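You operate a simulated robot arm through the tools that you are given. There is no shell and no other tool.

You are at the controls of a simulated robot arm. One attempt, no reset.

TASK
Polish the haze off the spare lens on the marked spot.
Fine: use the purple polishing pad; the pad goes back where it lay, the lens into its blue tray. Set down upright: purple polishing pad. What is to be rubbed or washed off counts as gone when no trace of it is left.

The check looks at the end state, three seconds after you hand in, the way a careful person would. Anything else that was tipped, shoved, dropped, spilled or broken makes it a failure.

THE ROBOT
A 7-joint arm with a two-finger parallel gripper, fixed in place. Base frame: the origin is on the floor under the middle of its stand, x ahead of it, y to its left, z up; the work surface is at about z = 0.8. Readings come in m, degrees, newtons and seconds.
With the tool pointing down near the work surface it reaches from about 0.44 to 0.92 m from the base axis. Its first joint turns from -143.0 to 143.0 degrees. Payload 3 kg.
The tool frame sits at the grasp point between the pads (the TCP): z along the fingers, y along the line on which they close. The tips reach 0.03 m beyond it. Largest opening 0.094 m; finger width 0.028, thickness 0.01; the body of the gripper, 0.05 by 0.096 m, starts 0.055 m behind the TCP.
Orientation is told as [roll, pitch, yaw] about the base's x, y, z axes, in that order, counted from this pose: with the fingers straight down and closing along the base's y, the tool's x points along the base's -x, its y along +y and its z along -z.

THE INTERFACE
- The arm moves only by the tool servo_tool. Its argument "targets" is a list of rows, each an object (a shift or turn left out is 0, a gripper value left out holds the last) with "dp": the shift along the base's x, y, z in m, a list of three; "dr": the turn, a rotation vector about the base's x, y, z in degrees, a list of three; "jaw": the gripper command, from -1 (shut) to 1 (fully open), values between in proportion. In form: [{"dp": [tx, ty, tz], "dr": [rx, ry, rz], "jaw": jaw}, ...]. A call has 1 to 20 rows; each row shifts and turns the commanded pose from where the row before left it. Each row takes 0.2 s and may step no farther than 0.05 m and 8.6 degrees from the row before; otherwise, or with a gripper value out of range, the whole call is refused. Where a pose cannot be reached the arm comes as near as it can. A force on the tool above 40 N (or 10 N above the force at the start of the call, whichever is more), or a blocked arm, ends the call early, and 0.2 s more pass. Each finger travels about 0.072 m/s and halts on what it meets, pressing with about 26 N; the grip force reading is that of the motor and also rises with nothing between the fingers. The clock runs only during rows and for 0.2 s after the last one: add rows that do not move to give the fingers time. The reply holds the time, the measured pose of the TCP, the force on the tool along the base axes, the opening and the grip force, in the units named above and with some noise, with the torque about the TCP (base axes, N m) and any sound that the robot's microphone picked up, and new pictures: "views" is both (left out), scene, wrist or none.
- Cameras (640 x 400 px; columns grow to the right, rows downward): "scene" is fixed at [0.2227, -0.4995, 1.6117]; the picture's right is [0.99, -0.11, 0.00], its down [-0.06, -0.54, -0.84] and it looks along [0.09, 0.83, -0.55] (base axes); focal length 334 px, centre (320, 200). "wrist" rides on the gripper at [0.076, 0.014, -0.102] in the tool frame; the picture's right is [-0.18, 0.98, 0.00], its down [-0.75, -0.14, -0.64] and it looks along [-0.63, -0.12, 0.77] (tool axes); focal length 243 px, centre (320, 200). There is no depth. A picture from a camera that has moved, and an enlarged one, comes with that camera's place and axes in the base frame and with its lens.
- zoom(camera, box): a new picture of the part [left, top, right, bottom] of that camera's present view, enlarged. It takes no simulated time.
- sign_off(): hands the job in; it is judged then, once.

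Nothing tells you positions but the pictures and the camera data. Unless the task says otherwise, let go and move clear before handing in.

The tools are called after "Request:" as a command line: name --argument value ..., lists and objects as JSON in quotes. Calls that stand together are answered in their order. servo_tool: Moves the arm, as the interface text tells. Its arguments: {"type":"object","properties":{"targets":{"type":"array"},"views":{"type":"string","enum":["both","scene","wrist","none"]}},"required":["targets"]} The other tools are called the same way: zoom (camera, box) takes an enlarged picture of a part of a camera's view; sign_off () hands the job in.

At the start:

```text
clock: 0.0
tool_pos: [0.479, 0.4974, 1.1619]
orientation: [0.0, 0.0, 0.1]
wrist_force: [-0.3, -0.5, -0.9]
moment: [0.01, -0.01, 0.01]
finger_gap: 0.094
grasp_force: 0.0
```

scene: 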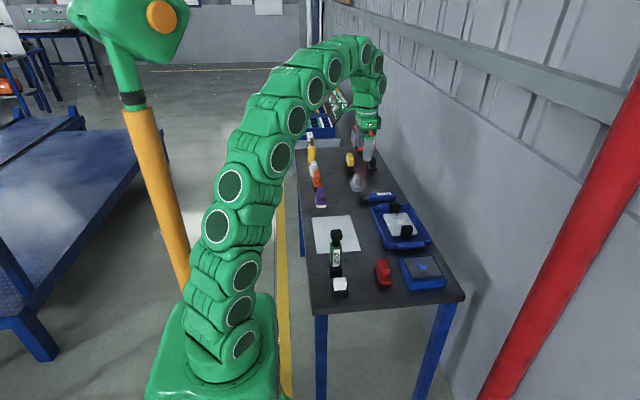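
wrist: 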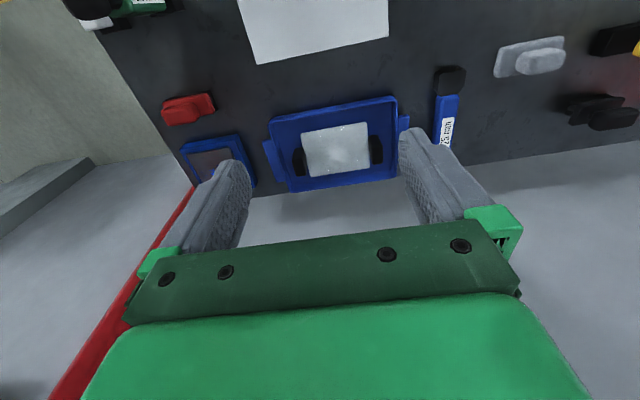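

I see a bench with a blue tray holding a hazy lens with black end grips, a white sheet (probably the marked spot), and several coloured pads and bottles. I'll zoom in before moving.

Request:
zoom --camera "scene" --box '[290, 120, 470, 310]'

Request:
zoom --camera "scene" --box '[295, 120, 395, 220]'

Request:
zoom --camera "scene" --box '[350, 190, 450, 290]'

Request:
zoom --camera "wrist" --box '[60, 0, 640, 210]'

```text
2.11 times, centred on (380, 215) of scene
camera zoom: at [0.2227, -0.4995, 1.6117], right [0.99, -0.11, 0.0], down [-0.06, -0.54, -0.84], along [0.09, 0.83, -0.55], focal length 704 px, centre (194, 168)
```

zoom: 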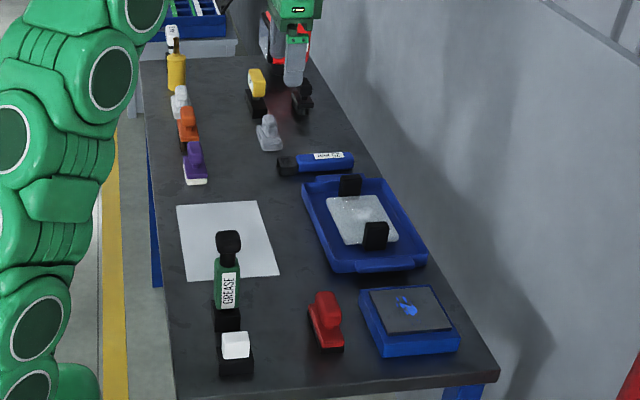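

```text
4.00 times, centred on (345, 170) of scene
camera zoom: at [0.2227, -0.4995, 1.6117], right [0.99, -0.11, 0.0], down [-0.06, -0.54, -0.84], along [0.09, 0.83, -0.55], focal length 1338 px, centre (220, 320)
```

zoom: 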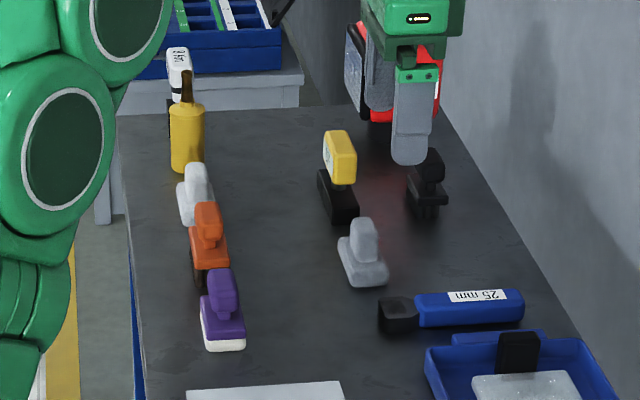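

```text
4.00 times, centred on (400, 240) of scene
camera zoom: at [0.2227, -0.4995, 1.6117], right [0.99, -0.11, 0.0], down [-0.06, -0.54, -0.84], along [0.09, 0.83, -0.55], focal length 1338 px, centre (0, 40)
```

zoom: 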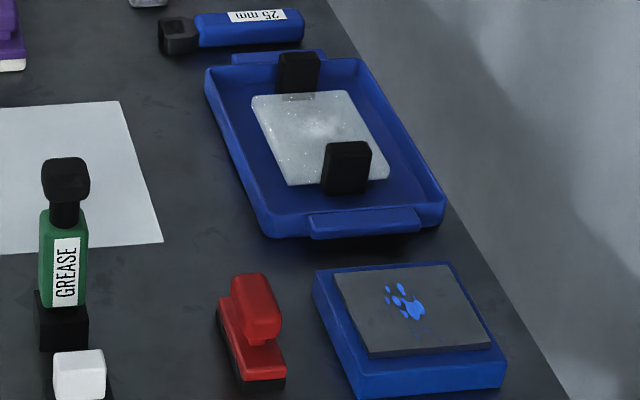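

```text
1.10 times, centred on (350, 105) of wrist
camera zoom: at [0.4028, 0.5108, 1.2642], right [0.18, 0.98, 0.0], down [0.75, -0.14, 0.64], along [0.63, -0.12, -0.77], focal length 268 px, centre (287, 305)
```

zoom: 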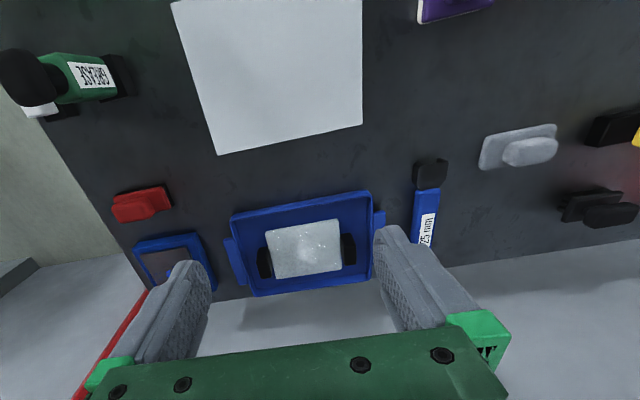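

The lens lies in the tray near (0.63, 0.48), with black grips at both ends. The purple pad is near (0.35, 0.69) and the white sheet is centred near (0.386, 0.489). I'll move closer to inspect the lens.

Request:
servo_tool --targets '[{"dp": [0.02, 0, -0.03]}, {"dp": [0.02, 0, -0.03]}, {"dp": [0.02, 0, -0.03]}, {"dp": [0, 0, -0.02]}, {"dp": [0, 0, 0]}]'

```text
clock: 1.2
tool_pos: [0.5401, 0.4981, 1.0513]
orientation: [0.0, 0.0, -0.1]
wrist_force: [0.8, 0.8, 0.9]
moment: [0.02, 0.01, -0.01]
finger_gap: 0.0942
grasp_force: 0.1
camera wrist: at [0.4639, 0.5107, 1.1535], right [0.19, 0.98, 0.0], down [0.75, -0.14, 0.64], along [0.63, -0.12, -0.77], focal length 243 px, centre (320, 200)
```

scene: 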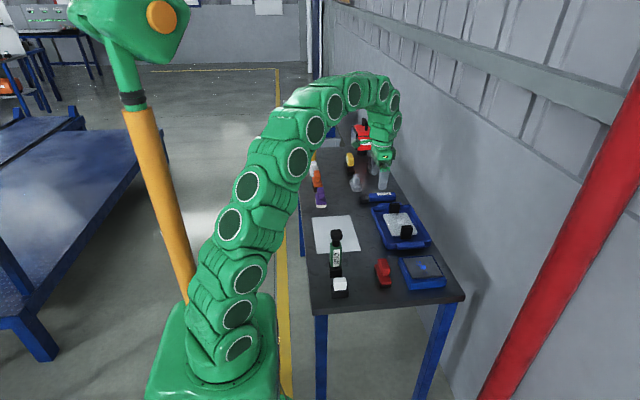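
wrist: 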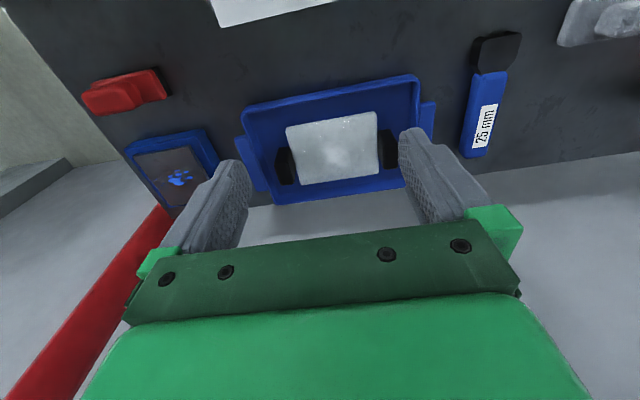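

Request:
zoom --camera "wrist" --box '[220, 60, 450, 210]'

Request:
zoom --camera "wrist" --box '[70, 60, 230, 220]'

Request:
zoom --camera "scene" --box '[360, 190, 440, 260]'

```text
2.67 times, centred on (335, 135) of wrist
camera zoom: at [0.4639, 0.5107, 1.1535], right [0.19, 0.98, 0.0], down [0.75, -0.14, 0.64], along [0.63, -0.12, -0.77], focal length 647 px, centre (280, 373)
```

zoom: 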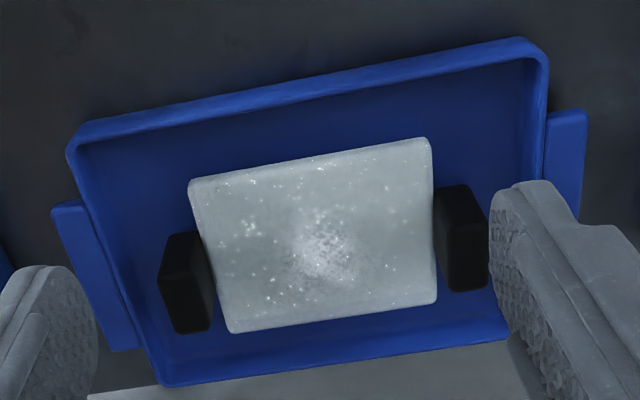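

```text
2.50 times, centred on (150, 140) of wrist
camera zoom: at [0.4639, 0.5107, 1.1535], right [0.19, 0.98, 0.0], down [0.75, -0.14, 0.64], along [0.63, -0.12, -0.77], focal length 606 px, centre (745, 350)
```

zoom: 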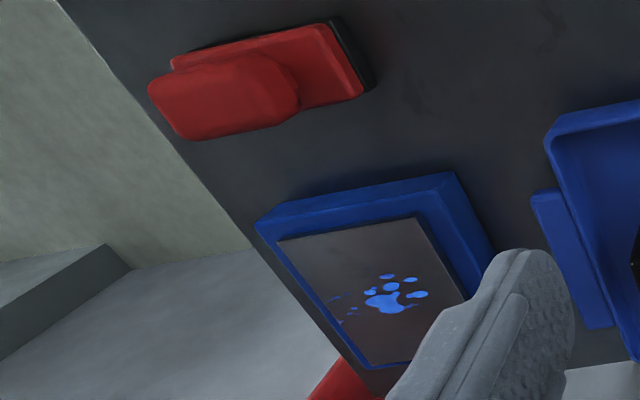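

```text
5.71 times, centred on (400, 225) of scene
camera zoom: at [0.2227, -0.4995, 1.6117], right [0.99, -0.11, 0.0], down [-0.06, -0.54, -0.84], along [0.09, 0.83, -0.55], focal length 1911 px, centre (-137, 57)
```

zoom: 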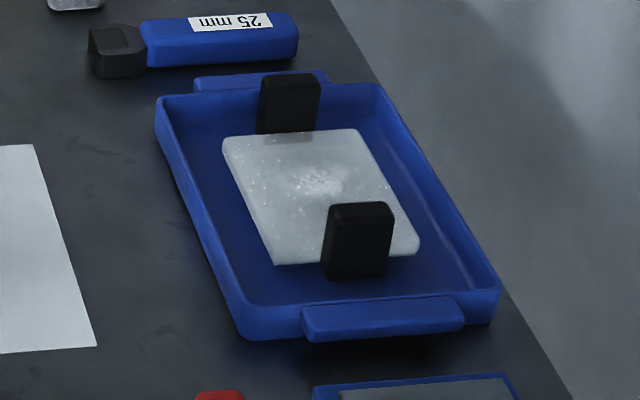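

Request:
zoom --camera "wrist" --box '[235, 110, 315, 210]'

Request:
zoom --camera "wrist" --box '[360, 90, 440, 190]'

Request:
zoom --camera "scene" --box '[385, 215, 435, 255]'

Request:
zoom --camera "scene" --box '[375, 190, 425, 230]'

```text
4.00 times, centred on (275, 160) of wrist
camera zoom: at [0.4639, 0.5107, 1.1535], right [0.19, 0.98, 0.0], down [0.75, -0.14, 0.64], along [0.63, -0.12, -0.77], focal length 970 px, centre (500, 360)
```

zoom: 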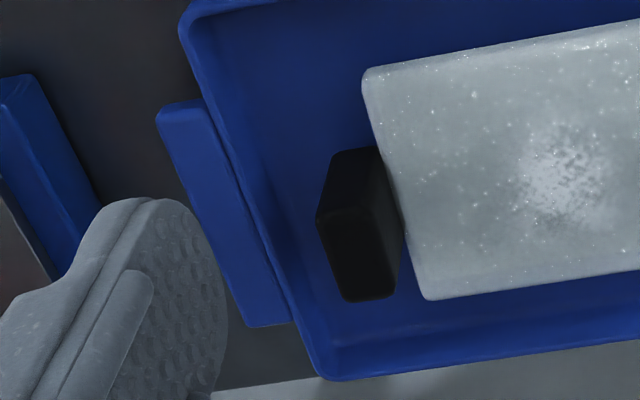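

```text
4.00 times, centred on (400, 140) of wrist
camera zoom: at [0.4639, 0.5107, 1.1535], right [0.19, 0.98, 0.0], down [0.75, -0.14, 0.64], along [0.63, -0.12, -0.77], focal length 970 px, centre (0, 440)
```

zoom: 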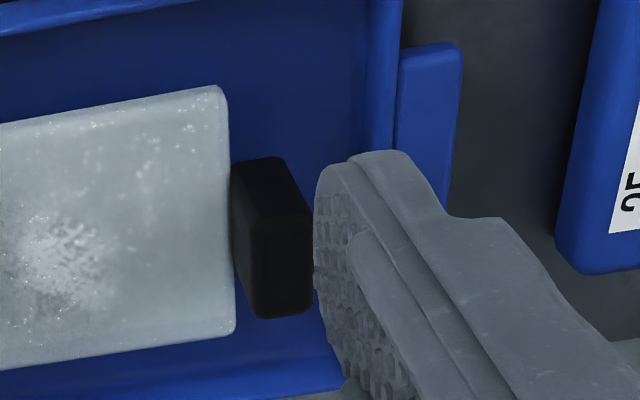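

```text
10.00 times, centred on (410, 235) of scene
camera zoom: at [0.2227, -0.4995, 1.6117], right [0.99, -0.11, 0.0], down [-0.06, -0.54, -0.84], along [0.09, 0.83, -0.55], focal length 3345 px, centre (-580, -150)
```

zoom: 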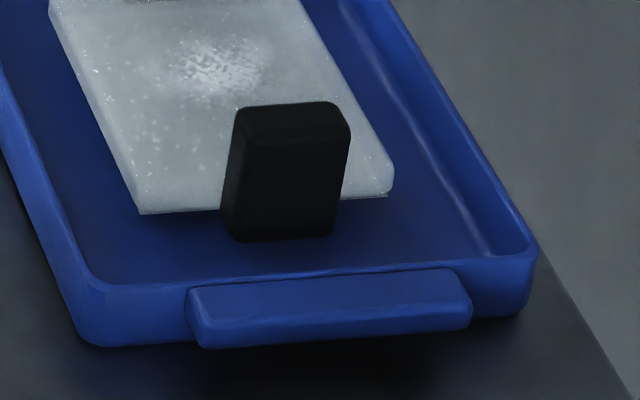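

```text
10.00 times, centred on (400, 210) of scene
camera zoom: at [0.2227, -0.4995, 1.6117], right [0.99, -0.11, 0.0], down [-0.06, -0.54, -0.84], along [0.09, 0.83, -0.55], focal length 3345 px, centre (-480, 100)
```

zoom: 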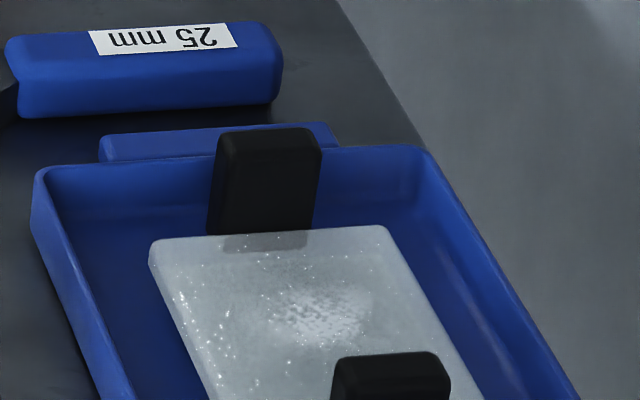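

The handles are black blocks about 0.018 m thick, with tops near z=0.86, at y≈0.4225 and y≈0.5745 (x≈0.647). I'll move above the far handle with the jaws part open and check the alignment.

Request:
servo_tool --targets '[{"dp": [0.0267, 0.0191, -0.02], "jaw": 0.0}, {"dp": [0.0267, 0.0191, -0.02]}, {"dp": [0.0267, 0.0191, -0.02]}, {"dp": [0.0267, 0.0191, -0.02]}, {"dp": [0, 0, -0.02]}, {"dp": [0, 0, 0]}, {"dp": [0, 0, 0]}]'

```text
clock: 2.8
tool_pos: [0.6448, 0.5728, 0.9522]
orientation: [-0.1, 0.0, 0.0]
wrist_force: [-0.2, -0.5, 0.0]
moment: [-0.01, -0.01, 0.01]
finger_gap: 0.0472
grasp_force: 0.1
camera wrist: at [0.5699, 0.5865, 1.0541], right [0.18, 0.98, 0.0], down [0.75, -0.14, 0.64], along [0.63, -0.12, -0.77], focal length 243 px, centre (320, 200)
```

scene: 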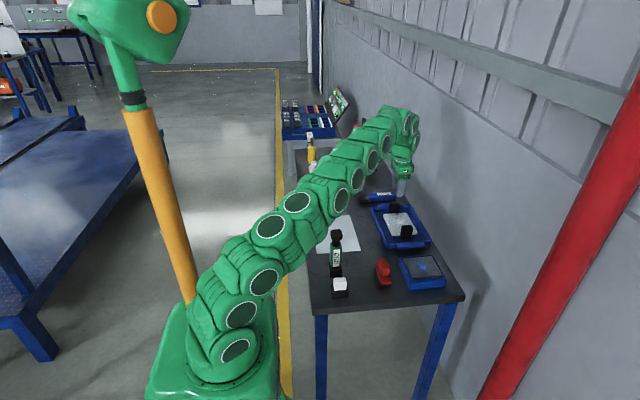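
wrist: 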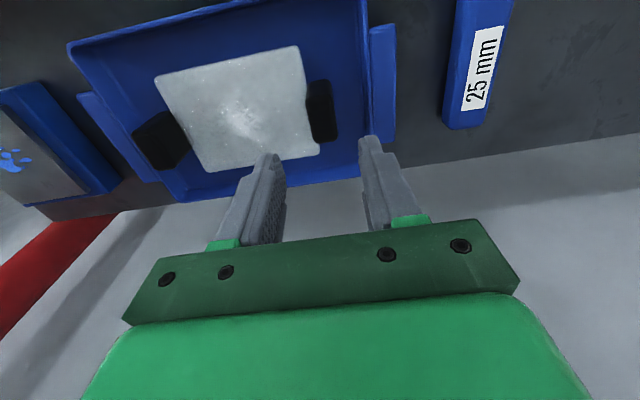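

Request:
zoom --camera "scene" --box '[290, 200, 390, 300]'

Request:
zoom --camera "wrist" --box '[220, 60, 440, 240]'

Request:
zoom --camera "scene" --box '[220, 100, 440, 300]'

```text
4.00 times, centred on (340, 250) of scene
camera zoom: at [0.2227, -0.4995, 1.6117], right [0.99, -0.11, 0.0], down [-0.06, -0.54, -0.84], along [0.09, 0.83, -0.55], focal length 1338 px, centre (240, 0)
```

zoom: 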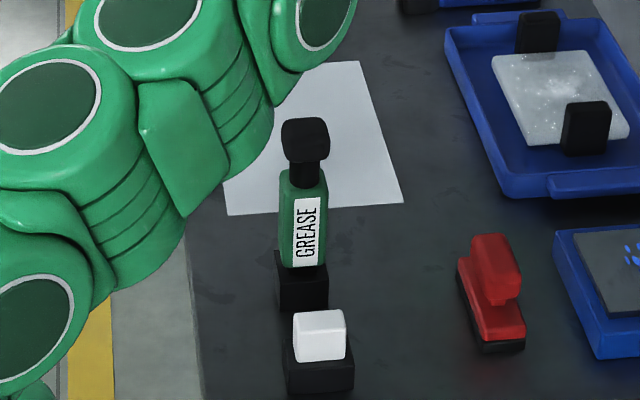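

```text
2.22 times, centred on (330, 150) of wrist
camera zoom: at [0.5699, 0.5865, 1.0541], right [0.18, 0.98, 0.0], down [0.75, -0.14, 0.64], along [0.63, -0.12, -0.77], focal length 539 px, centre (298, 311)
```

zoom: 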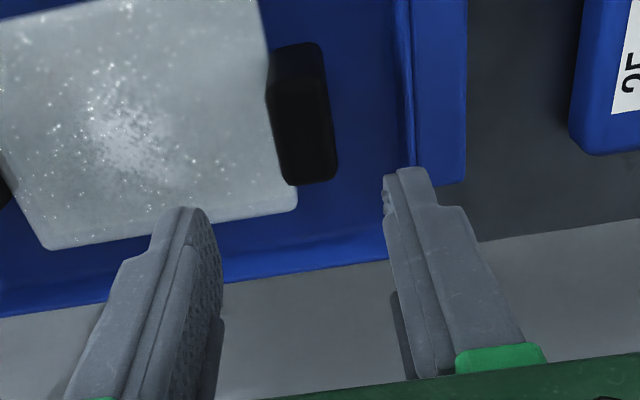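

```text
2.00 times, centred on (330, 200) of scene
camera zoom: at [0.2227, -0.4995, 1.6117], right [0.99, -0.11, 0.0], down [-0.06, -0.54, -0.84], along [0.09, 0.83, -0.55], focal length 669 px, centre (300, 200)
```

zoom: 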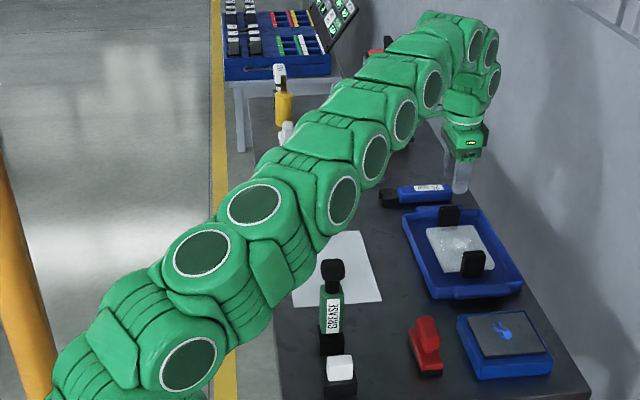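

The arm stretches low over the grease bottle when reaching the far handle. I'll back off and take the nearer handle, watching clearance to the bottle.

Request:
servo_tool --targets '[{"dp": [0, -0.02, 0.04]}, {"dp": [0, -0.04, 0.01]}, {"dp": [0, -0.045, 0]}, {"dp": [0.001, -0.0453, 0]}, {"dp": [0.001, 0, -0.03]}, {"dp": [0, 0, -0.02]}, {"dp": [0, 0, 0]}]'

```text
clock: 4.4
tool_pos: [0.6479, 0.4224, 0.9504]
orientation: [0.1, 0.1, 0.1]
wrist_force: [-0.4, -0.1, -0.1]
moment: [-0.04, 0.05, 0.0]
finger_gap: 0.0469
grasp_force: 0.1
camera wrist: at [0.5711, 0.4359, 1.0526], right [0.18, 0.98, 0.0], down [0.75, -0.14, 0.64], along [0.63, -0.12, -0.77], focal length 243 px, centre (320, 200)
```

scene: 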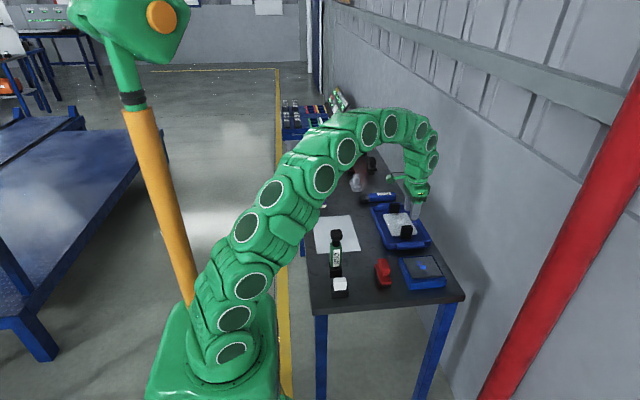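
wrist: 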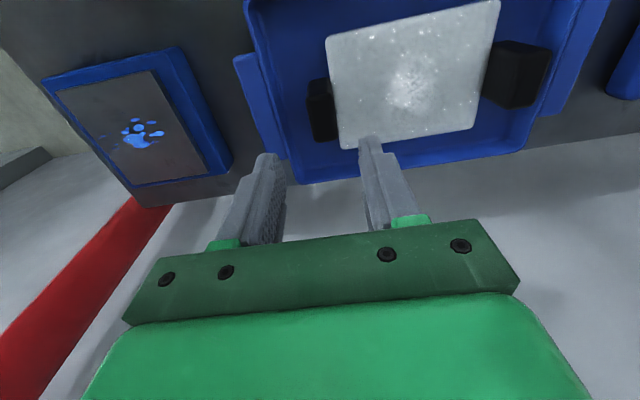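

Arm clearance is much better here. I'll check the near handle's position from this closer view.

Request:
zoom --camera "wrist" --box '[220, 50, 420, 200]'

Request:
zoom --camera "scene" --box '[300, 160, 450, 270]'

```text
2.67 times, centred on (320, 125) of wrist
camera zoom: at [0.5711, 0.4359, 1.0526], right [0.18, 0.98, 0.0], down [0.75, -0.14, 0.64], along [0.63, -0.12, -0.77], focal length 647 px, centre (320, 400)
```

zoom: 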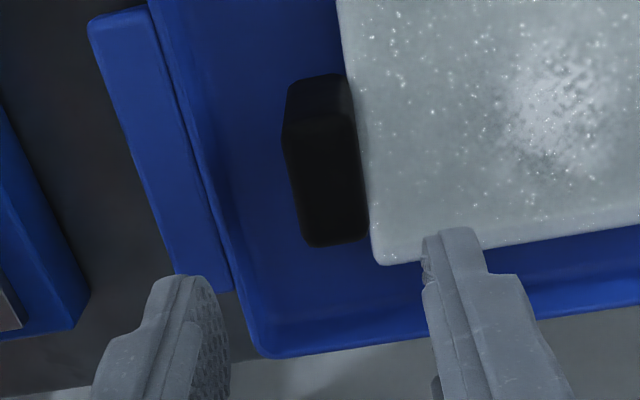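

```text
3.64 times, centred on (375, 215) of scene
camera zoom: at [0.2227, -0.4995, 1.6117], right [0.99, -0.11, 0.0], down [-0.06, -0.54, -0.84], along [0.09, 0.83, -0.55], focal length 1216 px, centre (120, 146)
```

zoom: 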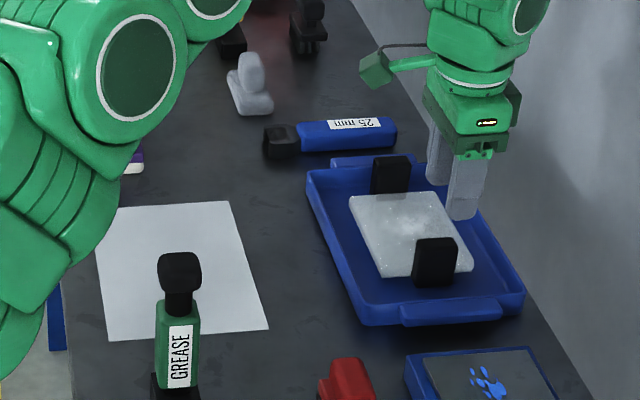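

Request:
servo_tool --targets '[{"dp": [0, 0.002, -0.025]}, {"dp": [0, 0, -0.025]}, {"dp": [0, 0, -0.02]}, {"dp": [0, 0, -0.01]}, {"dp": [0, 0, -0.006]}, {"dp": [0, 0, 0]}]'

```text
clock: 5.8
tool_pos: [0.6487, 0.4245, 0.8645]
orientation: [-0.1, 0.0, -0.1]
wrist_force: [1.2, 0.1, -0.1]
moment: [0.02, 0.01, -0.01]
finger_gap: 0.0472
grasp_force: 0.1
camera wrist: at [0.5723, 0.4384, 0.968], right [0.18, 0.98, 0.0], down [0.75, -0.14, 0.64], along [0.63, -0.12, -0.77], focal length 243 px, centre (320, 200)
```

scene: 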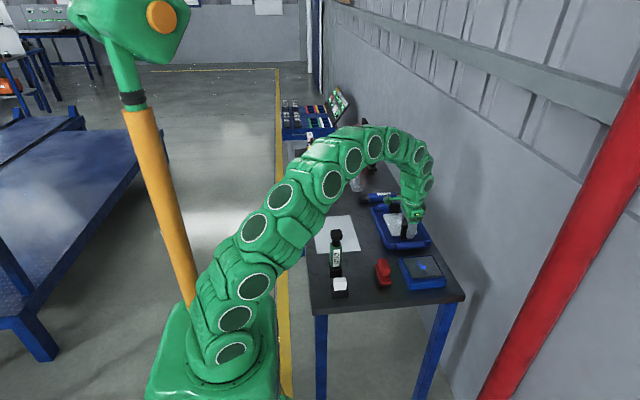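
wrist: 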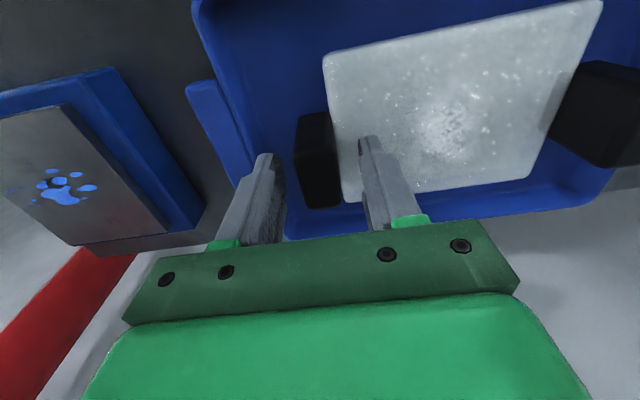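

Request:
zoom --camera "wrist" --box '[220, 90, 440, 260]'

Request:
zoom --camera "scene" --box '[360, 180, 440, 260]'

```text
2.35 times, centred on (330, 175) of wrist
camera zoom: at [0.5723, 0.4384, 0.968], right [0.18, 0.98, 0.0], down [0.75, -0.14, 0.64], along [0.63, -0.12, -0.77], focal length 571 px, centre (296, 259)
```

zoom: 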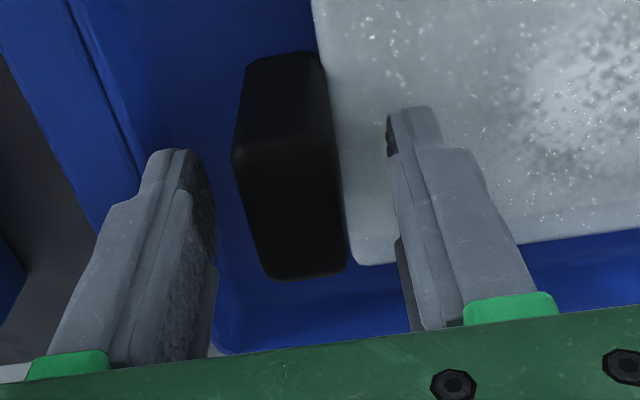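

```text
5.00 times, centred on (400, 220) of scene
camera zoom: at [0.2227, -0.4995, 1.6117], right [0.99, -0.11, 0.0], down [-0.06, -0.54, -0.84], along [0.09, 0.83, -0.55], focal length 1672 px, centre (-80, 100)
```

zoom: 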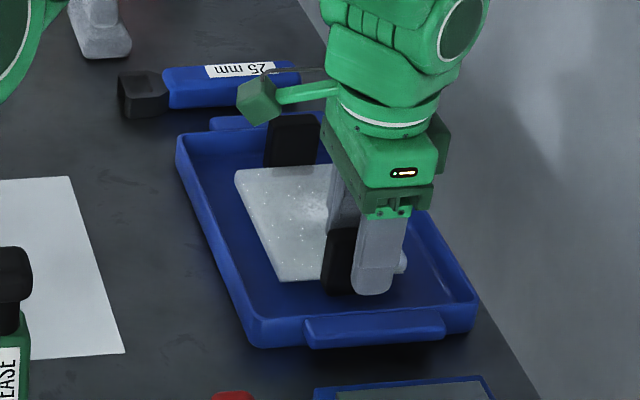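

Request:
servo_tool --targets '[{"dp": [-0.002, -0.002, -0.002]}, {"dp": [0, 0, 0]}, {"dp": [0, 0, 0], "jaw": -0.4}, {"dp": [0, 0, 0], "jaw": -1}, {"dp": [0, 0, 0]}, {"dp": [0, 0, 0]}, {"dp": [0, 0, 0]}]'

```text
clock: 7.4
tool_pos: [0.6473, 0.423, 0.8631]
orientation: [0.1, 0.1, 0.1]
wrist_force: [-1.3, -0.4, -0.4]
moment: [-0.07, 0.01, 0.05]
finger_gap: 0.0261
grasp_force: 26.4
camera wrist: at [0.5701, 0.4368, 0.9659], right [0.18, 0.98, 0.0], down [0.75, -0.14, 0.64], along [0.63, -0.12, -0.77], focal length 243 px, centre (320, 200)
```

scene: 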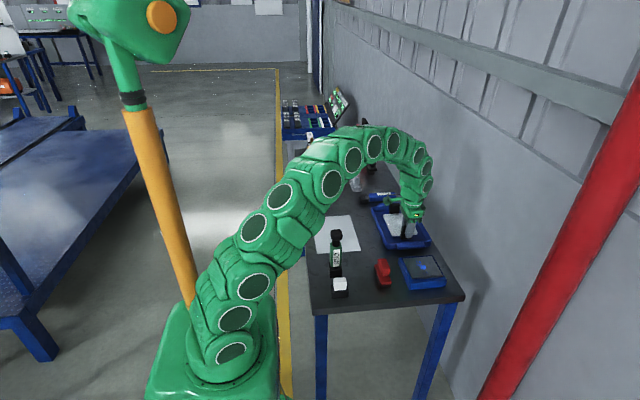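
wrist: 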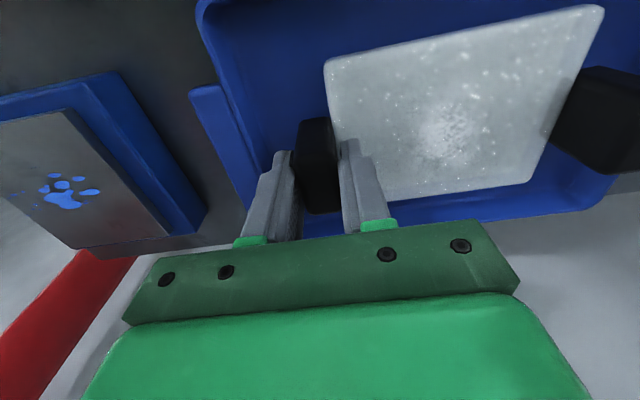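

The grip is firm: gap 0.026 m, force 26 N. I'll lift gently and watch for sag.

Request:
servo_tool --targets '[{"dp": [0, 0, 0.005]}, {"dp": [0, 0, 0.01]}, {"dp": [0, 0, 0.015]}, {"dp": [0, 0, 0]}]'

Request:
zoom --camera "scene" --box '[360, 180, 440, 260]'

```text
clock: 8.4
tool_pos: [0.6447, 0.4223, 0.8944]
orientation: [0.1, 0.0, 0.1]
wrist_force: [0.0, -0.2, -0.8]
moment: [-0.15, 0.0, -0.01]
finger_gap: 0.0262
grasp_force: 26.3
camera wrist: at [0.5692, 0.4361, 0.9968], right [0.18, 0.98, 0.0], down [0.75, -0.14, 0.64], along [0.63, -0.12, -0.77], focal length 243 px, centre (320, 200)
```

scene: 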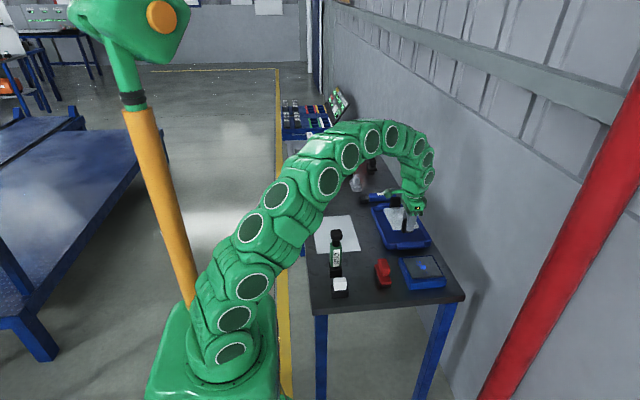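
wrist: 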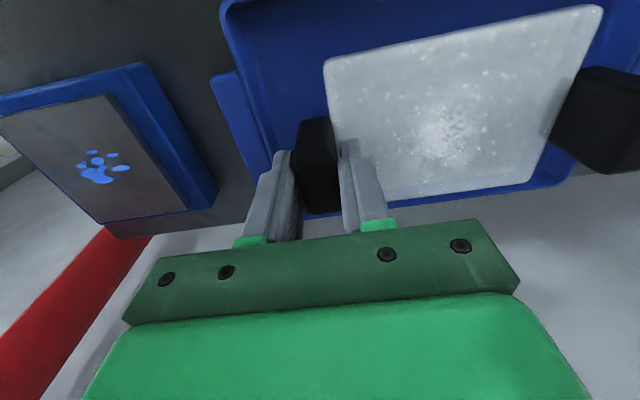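

```text
5.00 times, centred on (400, 220) of scene
camera zoom: at [0.2227, -0.4995, 1.6117], right [0.99, -0.11, 0.0], down [-0.06, -0.54, -0.84], along [0.09, 0.83, -0.55], focal length 1672 px, centre (-80, 100)
```

zoom: 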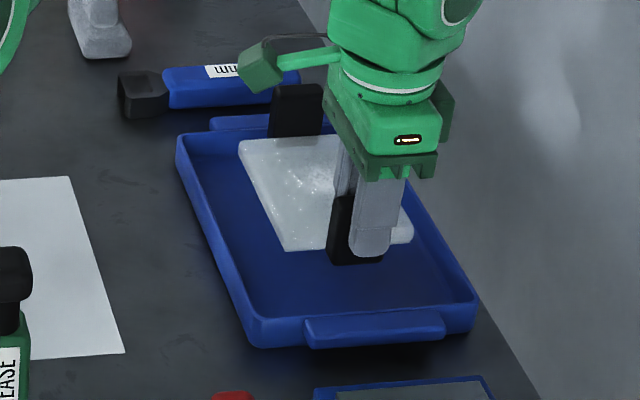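

The lens is held level and clear. I'll raise it and carry it toward the sheet, stopping midway to check the arm's clearance from the bottle.

Request:
servo_tool --targets '[{"dp": [0, 0, 0.025]}, {"dp": [0, 0, 0.03]}, {"dp": [-0.02, 0, 0.015]}, {"dp": [-0.035, 0, 0]}, {"dp": [-0.035, 0, 0]}, {"dp": [-0.03, 0, 0]}, {"dp": [0, 0, 0]}]'

```text
clock: 10.0
tool_pos: [0.5242, 0.4236, 0.9628]
orientation: [0.0, 0.0, -0.1]
wrist_force: [0.9, 0.2, -1.4]
moment: [-0.14, -0.04, -0.02]
finger_gap: 0.0261
grasp_force: 25.9
camera wrist: at [0.4484, 0.4369, 1.0649], right [0.18, 0.98, 0.0], down [0.75, -0.14, 0.64], along [0.63, -0.12, -0.77], focal length 243 px, centre (320, 200)
```

scene: 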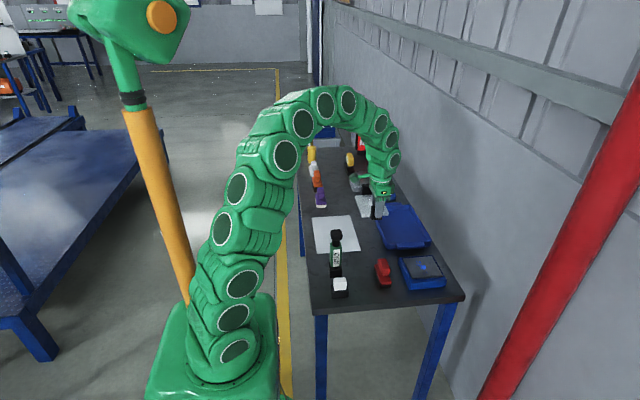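
wrist: 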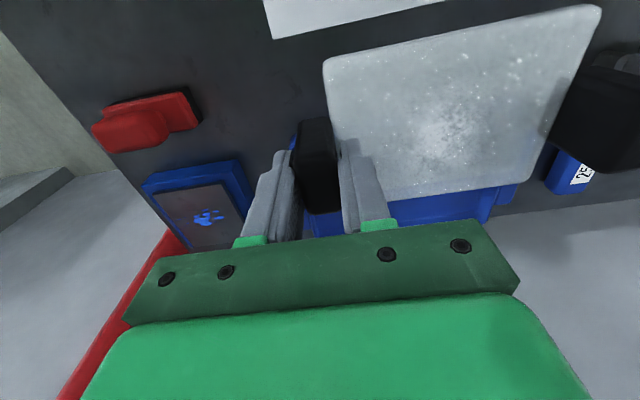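

Request:
servo_tool --targets '[{"dp": [-0.033, 0, 0]}, {"dp": [-0.033, 0, 0]}, {"dp": [-0.033, 0, 0]}, {"dp": [-0.032, 0, 0]}, {"dp": [0, 0, 0]}]'

Request:
zoom --camera "scene" --box '[290, 130, 440, 300]'

```text
clock: 11.2
tool_pos: [0.3934, 0.424, 0.9619]
orientation: [0.0, 0.0, 0.0]
wrist_force: [1.7, 0.6, -1.8]
moment: [-0.16, 0.02, 0.02]
finger_gap: 0.0262
grasp_force: 26.4
camera wrist: at [0.3176, 0.4381, 1.0649], right [0.18, 0.98, 0.0], down [0.75, -0.14, 0.64], along [0.63, -0.12, -0.77], focal length 243 px, centre (320, 200)
```

scene: 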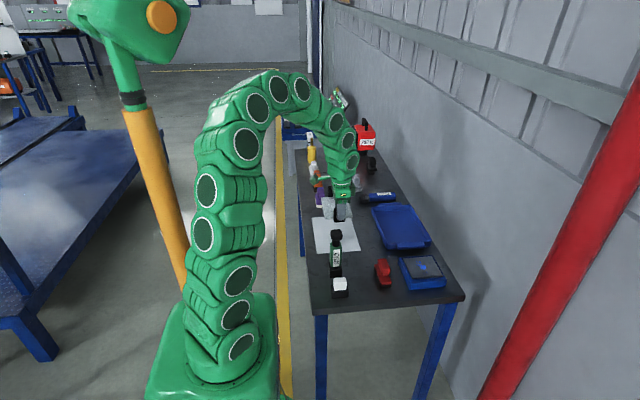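
wrist: 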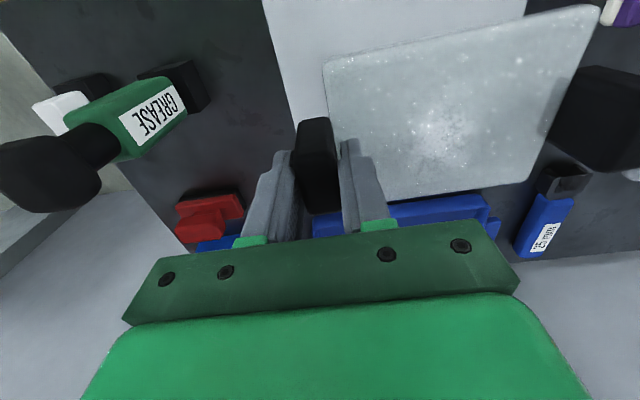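

```text
2.35 times, centred on (365, 215) of scene
camera zoom: at [0.2227, -0.4995, 1.6117], right [0.99, -0.11, 0.0], down [-0.06, -0.54, -0.84], along [0.09, 0.83, -0.55], focal length 787 px, centre (214, 165)
```

zoom: 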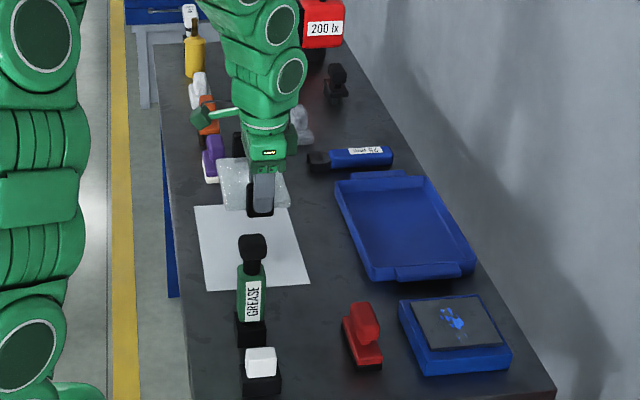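

Request:
servo_tool --targets '[{"dp": [0, 0, -0.03]}, {"dp": [0, 0, -0.03]}, {"dp": [0, 0, -0.02]}, {"dp": [0, 0, -0.01]}, {"dp": [0, 0, -0.006]}, {"dp": [0, 0, 0]}]'

Request:
zoom --camera "scene" --box '[300, 180, 380, 260]'

```text
clock: 12.6
tool_pos: [0.395, 0.4244, 0.869]
orientation: [-0.1, 0.0, 0.0]
wrist_force: [0.3, 0.1, -1.8]
moment: [-0.12, 0.03, 0.01]
finger_gap: 0.0262
grasp_force: 25.6
camera wrist: at [0.3181, 0.4373, 0.9705], right [0.18, 0.98, 0.0], down [0.75, -0.14, 0.64], along [0.63, -0.12, -0.77], focal length 243 px, centre (320, 200)
```

scene: 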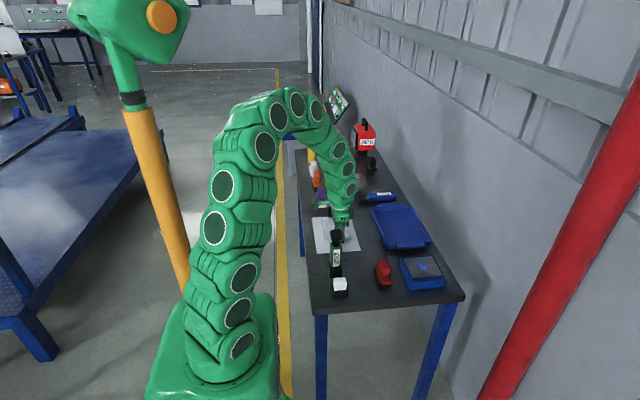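
wrist: 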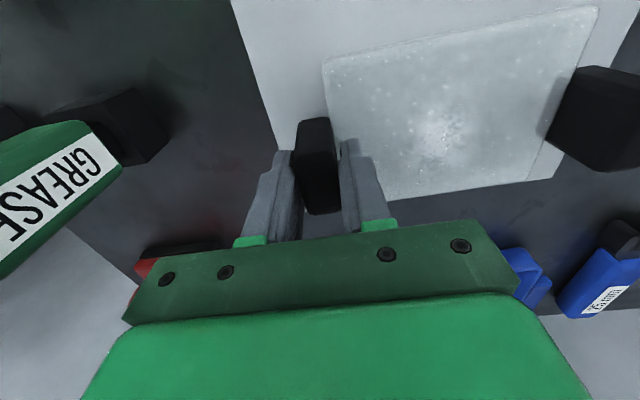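

```text
5.00 times, centred on (340, 220) of scene
camera zoom: at [0.2227, -0.4995, 1.6117], right [0.99, -0.11, 0.0], down [-0.06, -0.54, -0.84], along [0.09, 0.83, -0.55], focal length 1672 px, centre (220, 100)
```

zoom: 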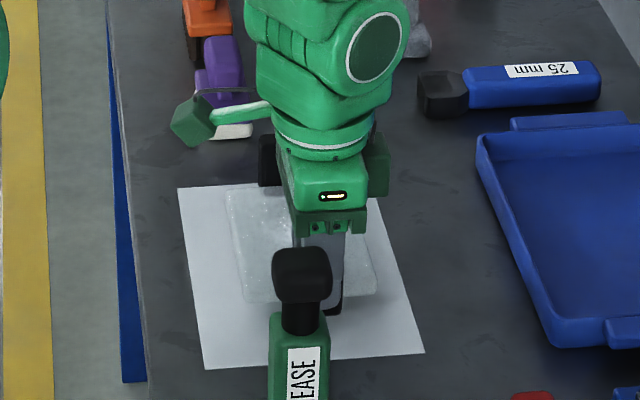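

Request:
servo_tool --targets '[{"dp": [-0.005, 0, -0.003]}, {"dp": [0, 0, -0.003]}, {"dp": [0, 0, -0.002]}, {"dp": [0, 0, 0]}]' --views "wrist"

```text
clock: 13.6
tool_pos: [0.389, 0.4243, 0.8603]
orientation: [0.0, 0.0, 0.0]
wrist_force: [0.0, -0.3, -0.1]
moment: [0.0, 0.0, -0.05]
finger_gap: 0.0259
grasp_force: 26.0
camera wrist: at [0.3135, 0.437, 0.9623], right [0.18, 0.98, 0.0], down [0.75, -0.14, 0.64], along [0.63, -0.12, -0.77], focal length 243 px, centre (320, 200)
```

wrist: 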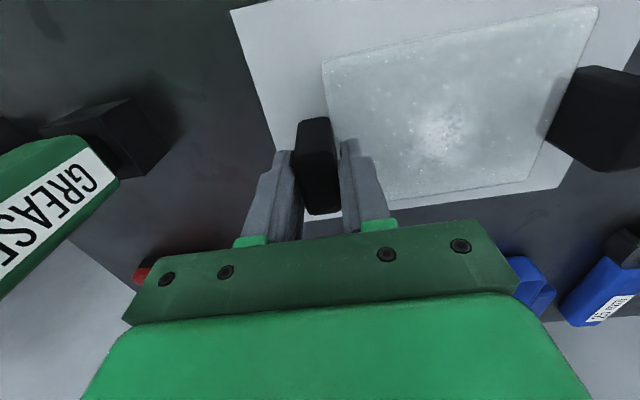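

The moment has dropped to zero, so the lens is resting on the sheet. I'll release and lift off.

Request:
servo_tool --targets '[{"dp": [0, 0, 0], "jaw": -0.3}, {"dp": [0, 0, 0], "jaw": 0.0}, {"dp": [0, 0, 0]}, {"dp": [0, 0, 0.02]}, {"dp": [0, 0, 0.03]}, {"dp": [0, 0, 0.04]}, {"dp": [0, 0, 0.04]}, {"dp": [0, 0, 0]}]'

Request:
zoom --camera "scene" --box '[290, 130, 410, 260]'

```text
clock: 15.4
tool_pos: [0.3882, 0.4218, 0.9881]
orientation: [0.0, 0.0, 0.0]
wrist_force: [-0.3, 0.4, -0.2]
moment: [-0.01, 0.0, 0.0]
finger_gap: 0.0471
grasp_force: 0.0
camera wrist: at [0.3131, 0.4359, 1.0905], right [0.18, 0.98, 0.0], down [0.75, -0.14, 0.64], along [0.63, -0.12, -0.77], focal length 243 px, centre (320, 200)
```

scene: 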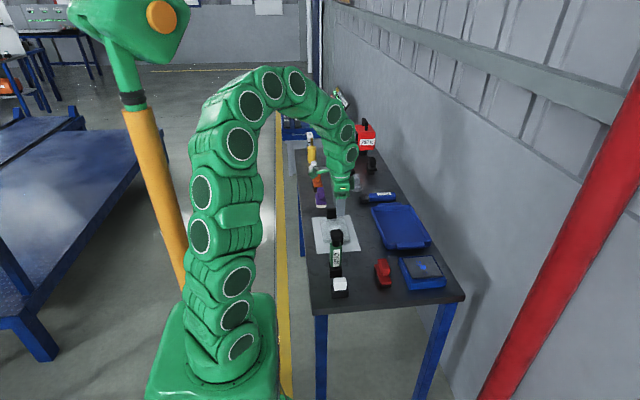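
wrist: 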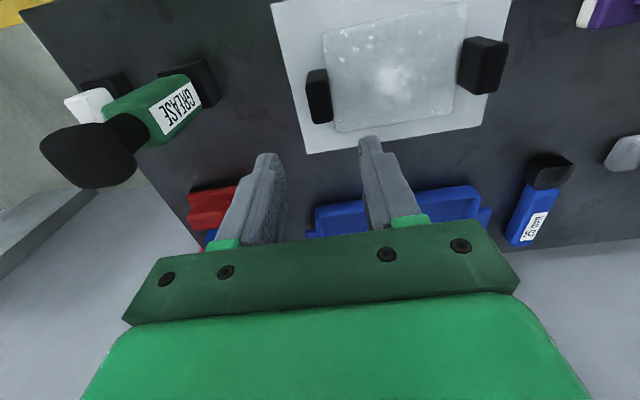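

```text
3.08 times, centred on (350, 195) of scene
camera zoom: at [0.2227, -0.4995, 1.6117], right [0.99, -0.11, 0.0], down [-0.06, -0.54, -0.84], along [0.09, 0.83, -0.55], focal length 1029 px, centre (228, 215)
```

zoom: 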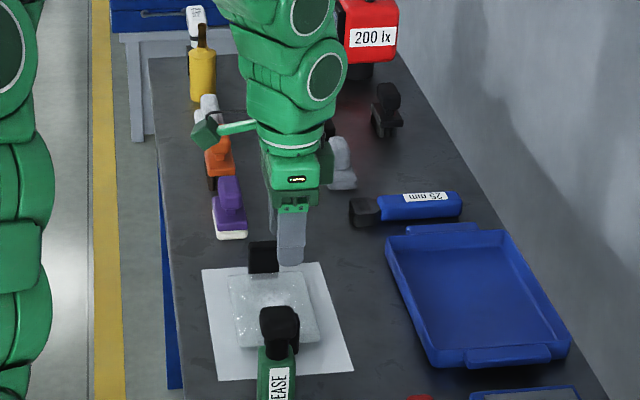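

The lens is set on the sheet. Next I'll go above the purple pad for a close look, opening the jaws wide.

Request:
servo_tool --targets '[{"dp": [-0.005, 0.045, 0.01], "jaw": 0.4}, {"dp": [-0.006, 0.045, 0.01]}, {"dp": [-0.006, 0.045, 0.01]}, {"dp": [-0.006, 0.045, 0]}, {"dp": [-0.006, 0.045, 0]}, {"dp": [-0.006, 0.04, 0]}, {"dp": [0, 0, 0]}]'

Request:
zoom --camera "wrist" --box '[200, 0, 440, 200]'

Request:
zoom --camera "scene" --box '[290, 130, 390, 260]'

```text
clock: 17.0
tool_pos: [0.3519, 0.6876, 1.0206]
orientation: [-0.1, 0.1, -0.1]
wrist_force: [-0.1, 0.1, 1.0]
moment: [-0.04, 0.01, -0.02]
finger_gap: 0.0658
grasp_force: 0.1
camera wrist: at [0.2766, 0.7005, 1.1228], right [0.19, 0.98, 0.0], down [0.75, -0.14, 0.64], along [0.63, -0.12, -0.77], focal length 243 px, centre (320, 200)
```

scene: 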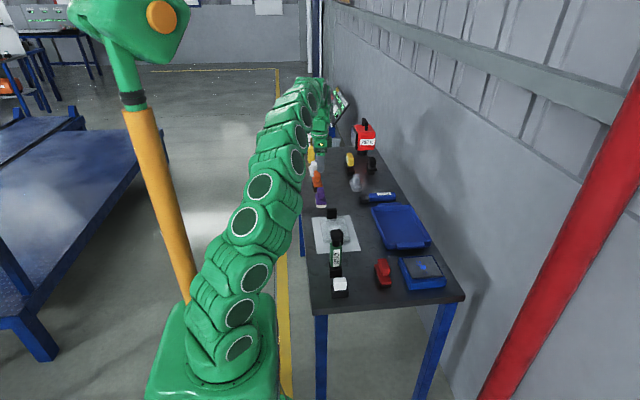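
wrist: 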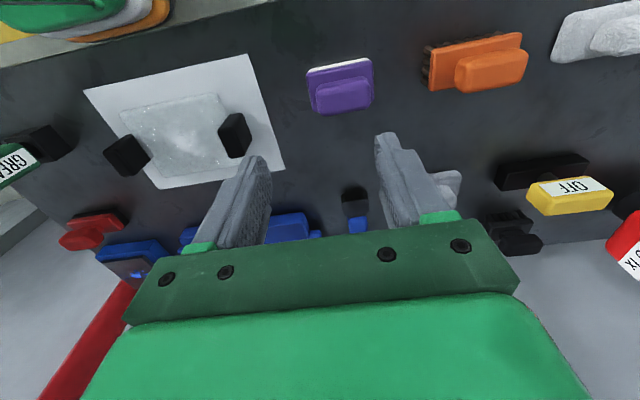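

```text
2.00 times, centred on (320, 100) of wrist
camera zoom: at [0.2766, 0.7005, 1.1228], right [0.19, 0.98, 0.0], down [0.75, -0.14, 0.64], along [0.63, -0.12, -0.77], focal length 485 px, centre (320, 400)
```

zoom: 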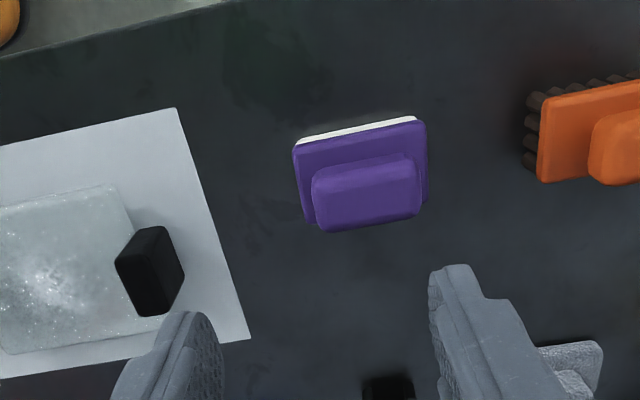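

```text
3.08 times, centred on (340, 195) of scene
camera zoom: at [0.2227, -0.4995, 1.6117], right [0.99, -0.11, 0.0], down [-0.06, -0.54, -0.84], along [0.09, 0.83, -0.55], focal length 1029 px, centre (258, 215)
```

zoom: 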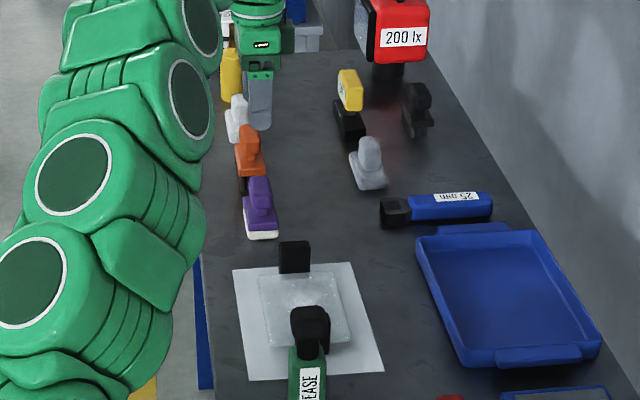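

Request:
zoom --camera "wrist" --box '[295, 45, 385, 125]'

Request:
zoom --camera "scene" --box '[300, 170, 340, 215]'

```text
5.00 times, centred on (340, 85) of wrist
camera zoom: at [0.2766, 0.7005, 1.1228], right [0.19, 0.98, 0.0], down [0.75, -0.14, 0.64], along [0.63, -0.12, -0.77], focal length 1213 px, centre (220, 775)
```

zoom: 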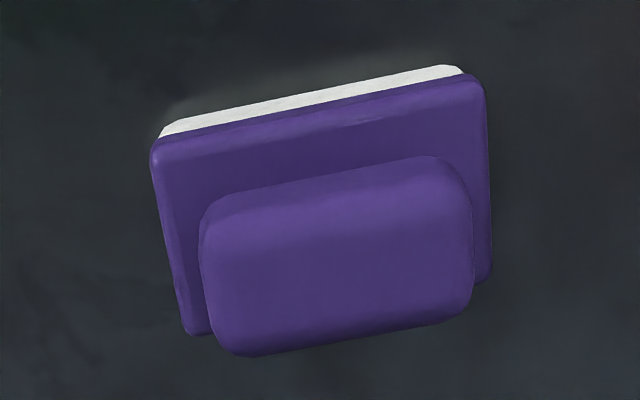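

```text
8.89 times, centred on (320, 192) of scene
camera zoom: at [0.2227, -0.4995, 1.6117], right [0.99, -0.11, 0.0], down [-0.06, -0.54, -0.84], along [0.09, 0.83, -0.55], focal length 2973 px, centre (320, 267)
```

zoom: 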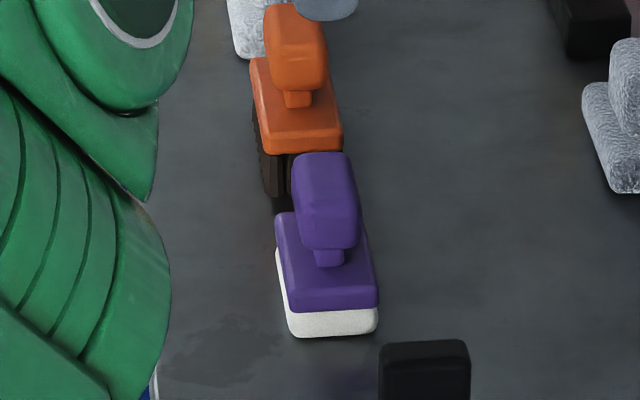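

The pad has a white base about 0.072 x 0.043 m and a purple block handle. The handle centre is near (0.358, 0.710), spanning z≈0.848–0.885. I'll descend partway above it to refine that.

Request:
servo_tool --targets '[{"dp": [0.003, 0.011, -0.03], "jaw": 0.5}, {"dp": [0.0026, 0.0109, -0.03]}, {"dp": [0, 0, -0.02]}, {"dp": [0, 0, 0]}]'

Request:
zoom --camera "wrist" --box '[200, 20, 440, 220]'

Request:
zoom --camera "scene" --box '[280, 110, 380, 220]'

```text
clock: 18.0
tool_pos: [0.3605, 0.7083, 0.9396]
orientation: [0.0, 0.1, 0.0]
wrist_force: [0.1, 0.6, -0.3]
moment: [0.02, 0.0, -0.04]
finger_gap: 0.0702
grasp_force: 0.0
camera wrist: at [0.2855, 0.7224, 1.0423], right [0.18, 0.98, 0.0], down [0.75, -0.14, 0.64], along [0.63, -0.12, -0.77], focal length 243 px, centre (320, 200)
```

scene: 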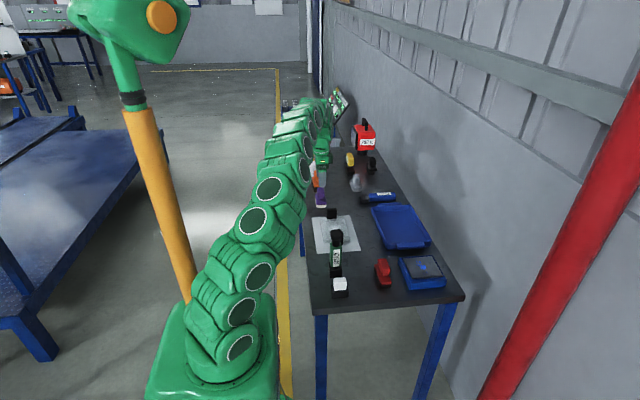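
wrist: 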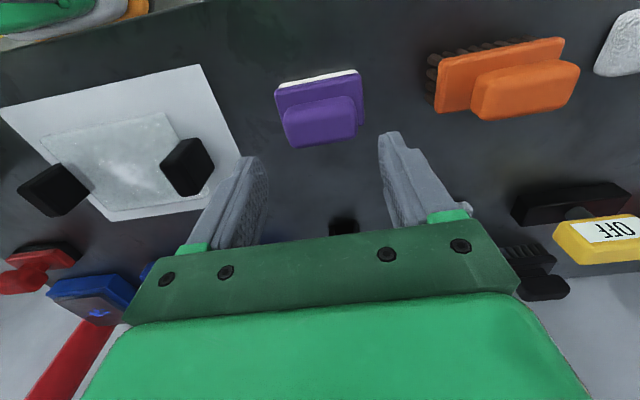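

```text
2.00 times, centred on (320, 120) of wrist
camera zoom: at [0.2855, 0.7224, 1.0423], right [0.18, 0.98, 0.0], down [0.75, -0.14, 0.64], along [0.63, -0.12, -0.77], focal length 485 px, centre (320, 360)
```

zoom: 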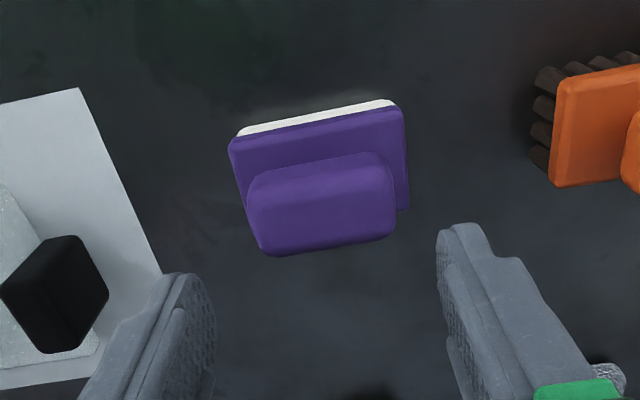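

```text
3.64 times, centred on (330, 165) of scene
camera zoom: at [0.2227, -0.4995, 1.6117], right [0.99, -0.11, 0.0], down [-0.06, -0.54, -0.84], along [0.09, 0.83, -0.55], focal length 1216 px, centre (284, 327)
```

zoom: 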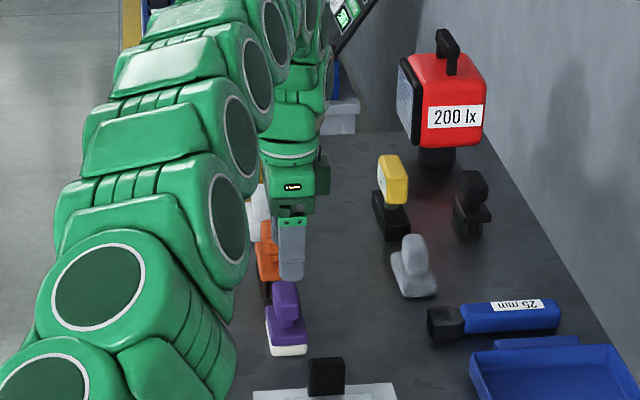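

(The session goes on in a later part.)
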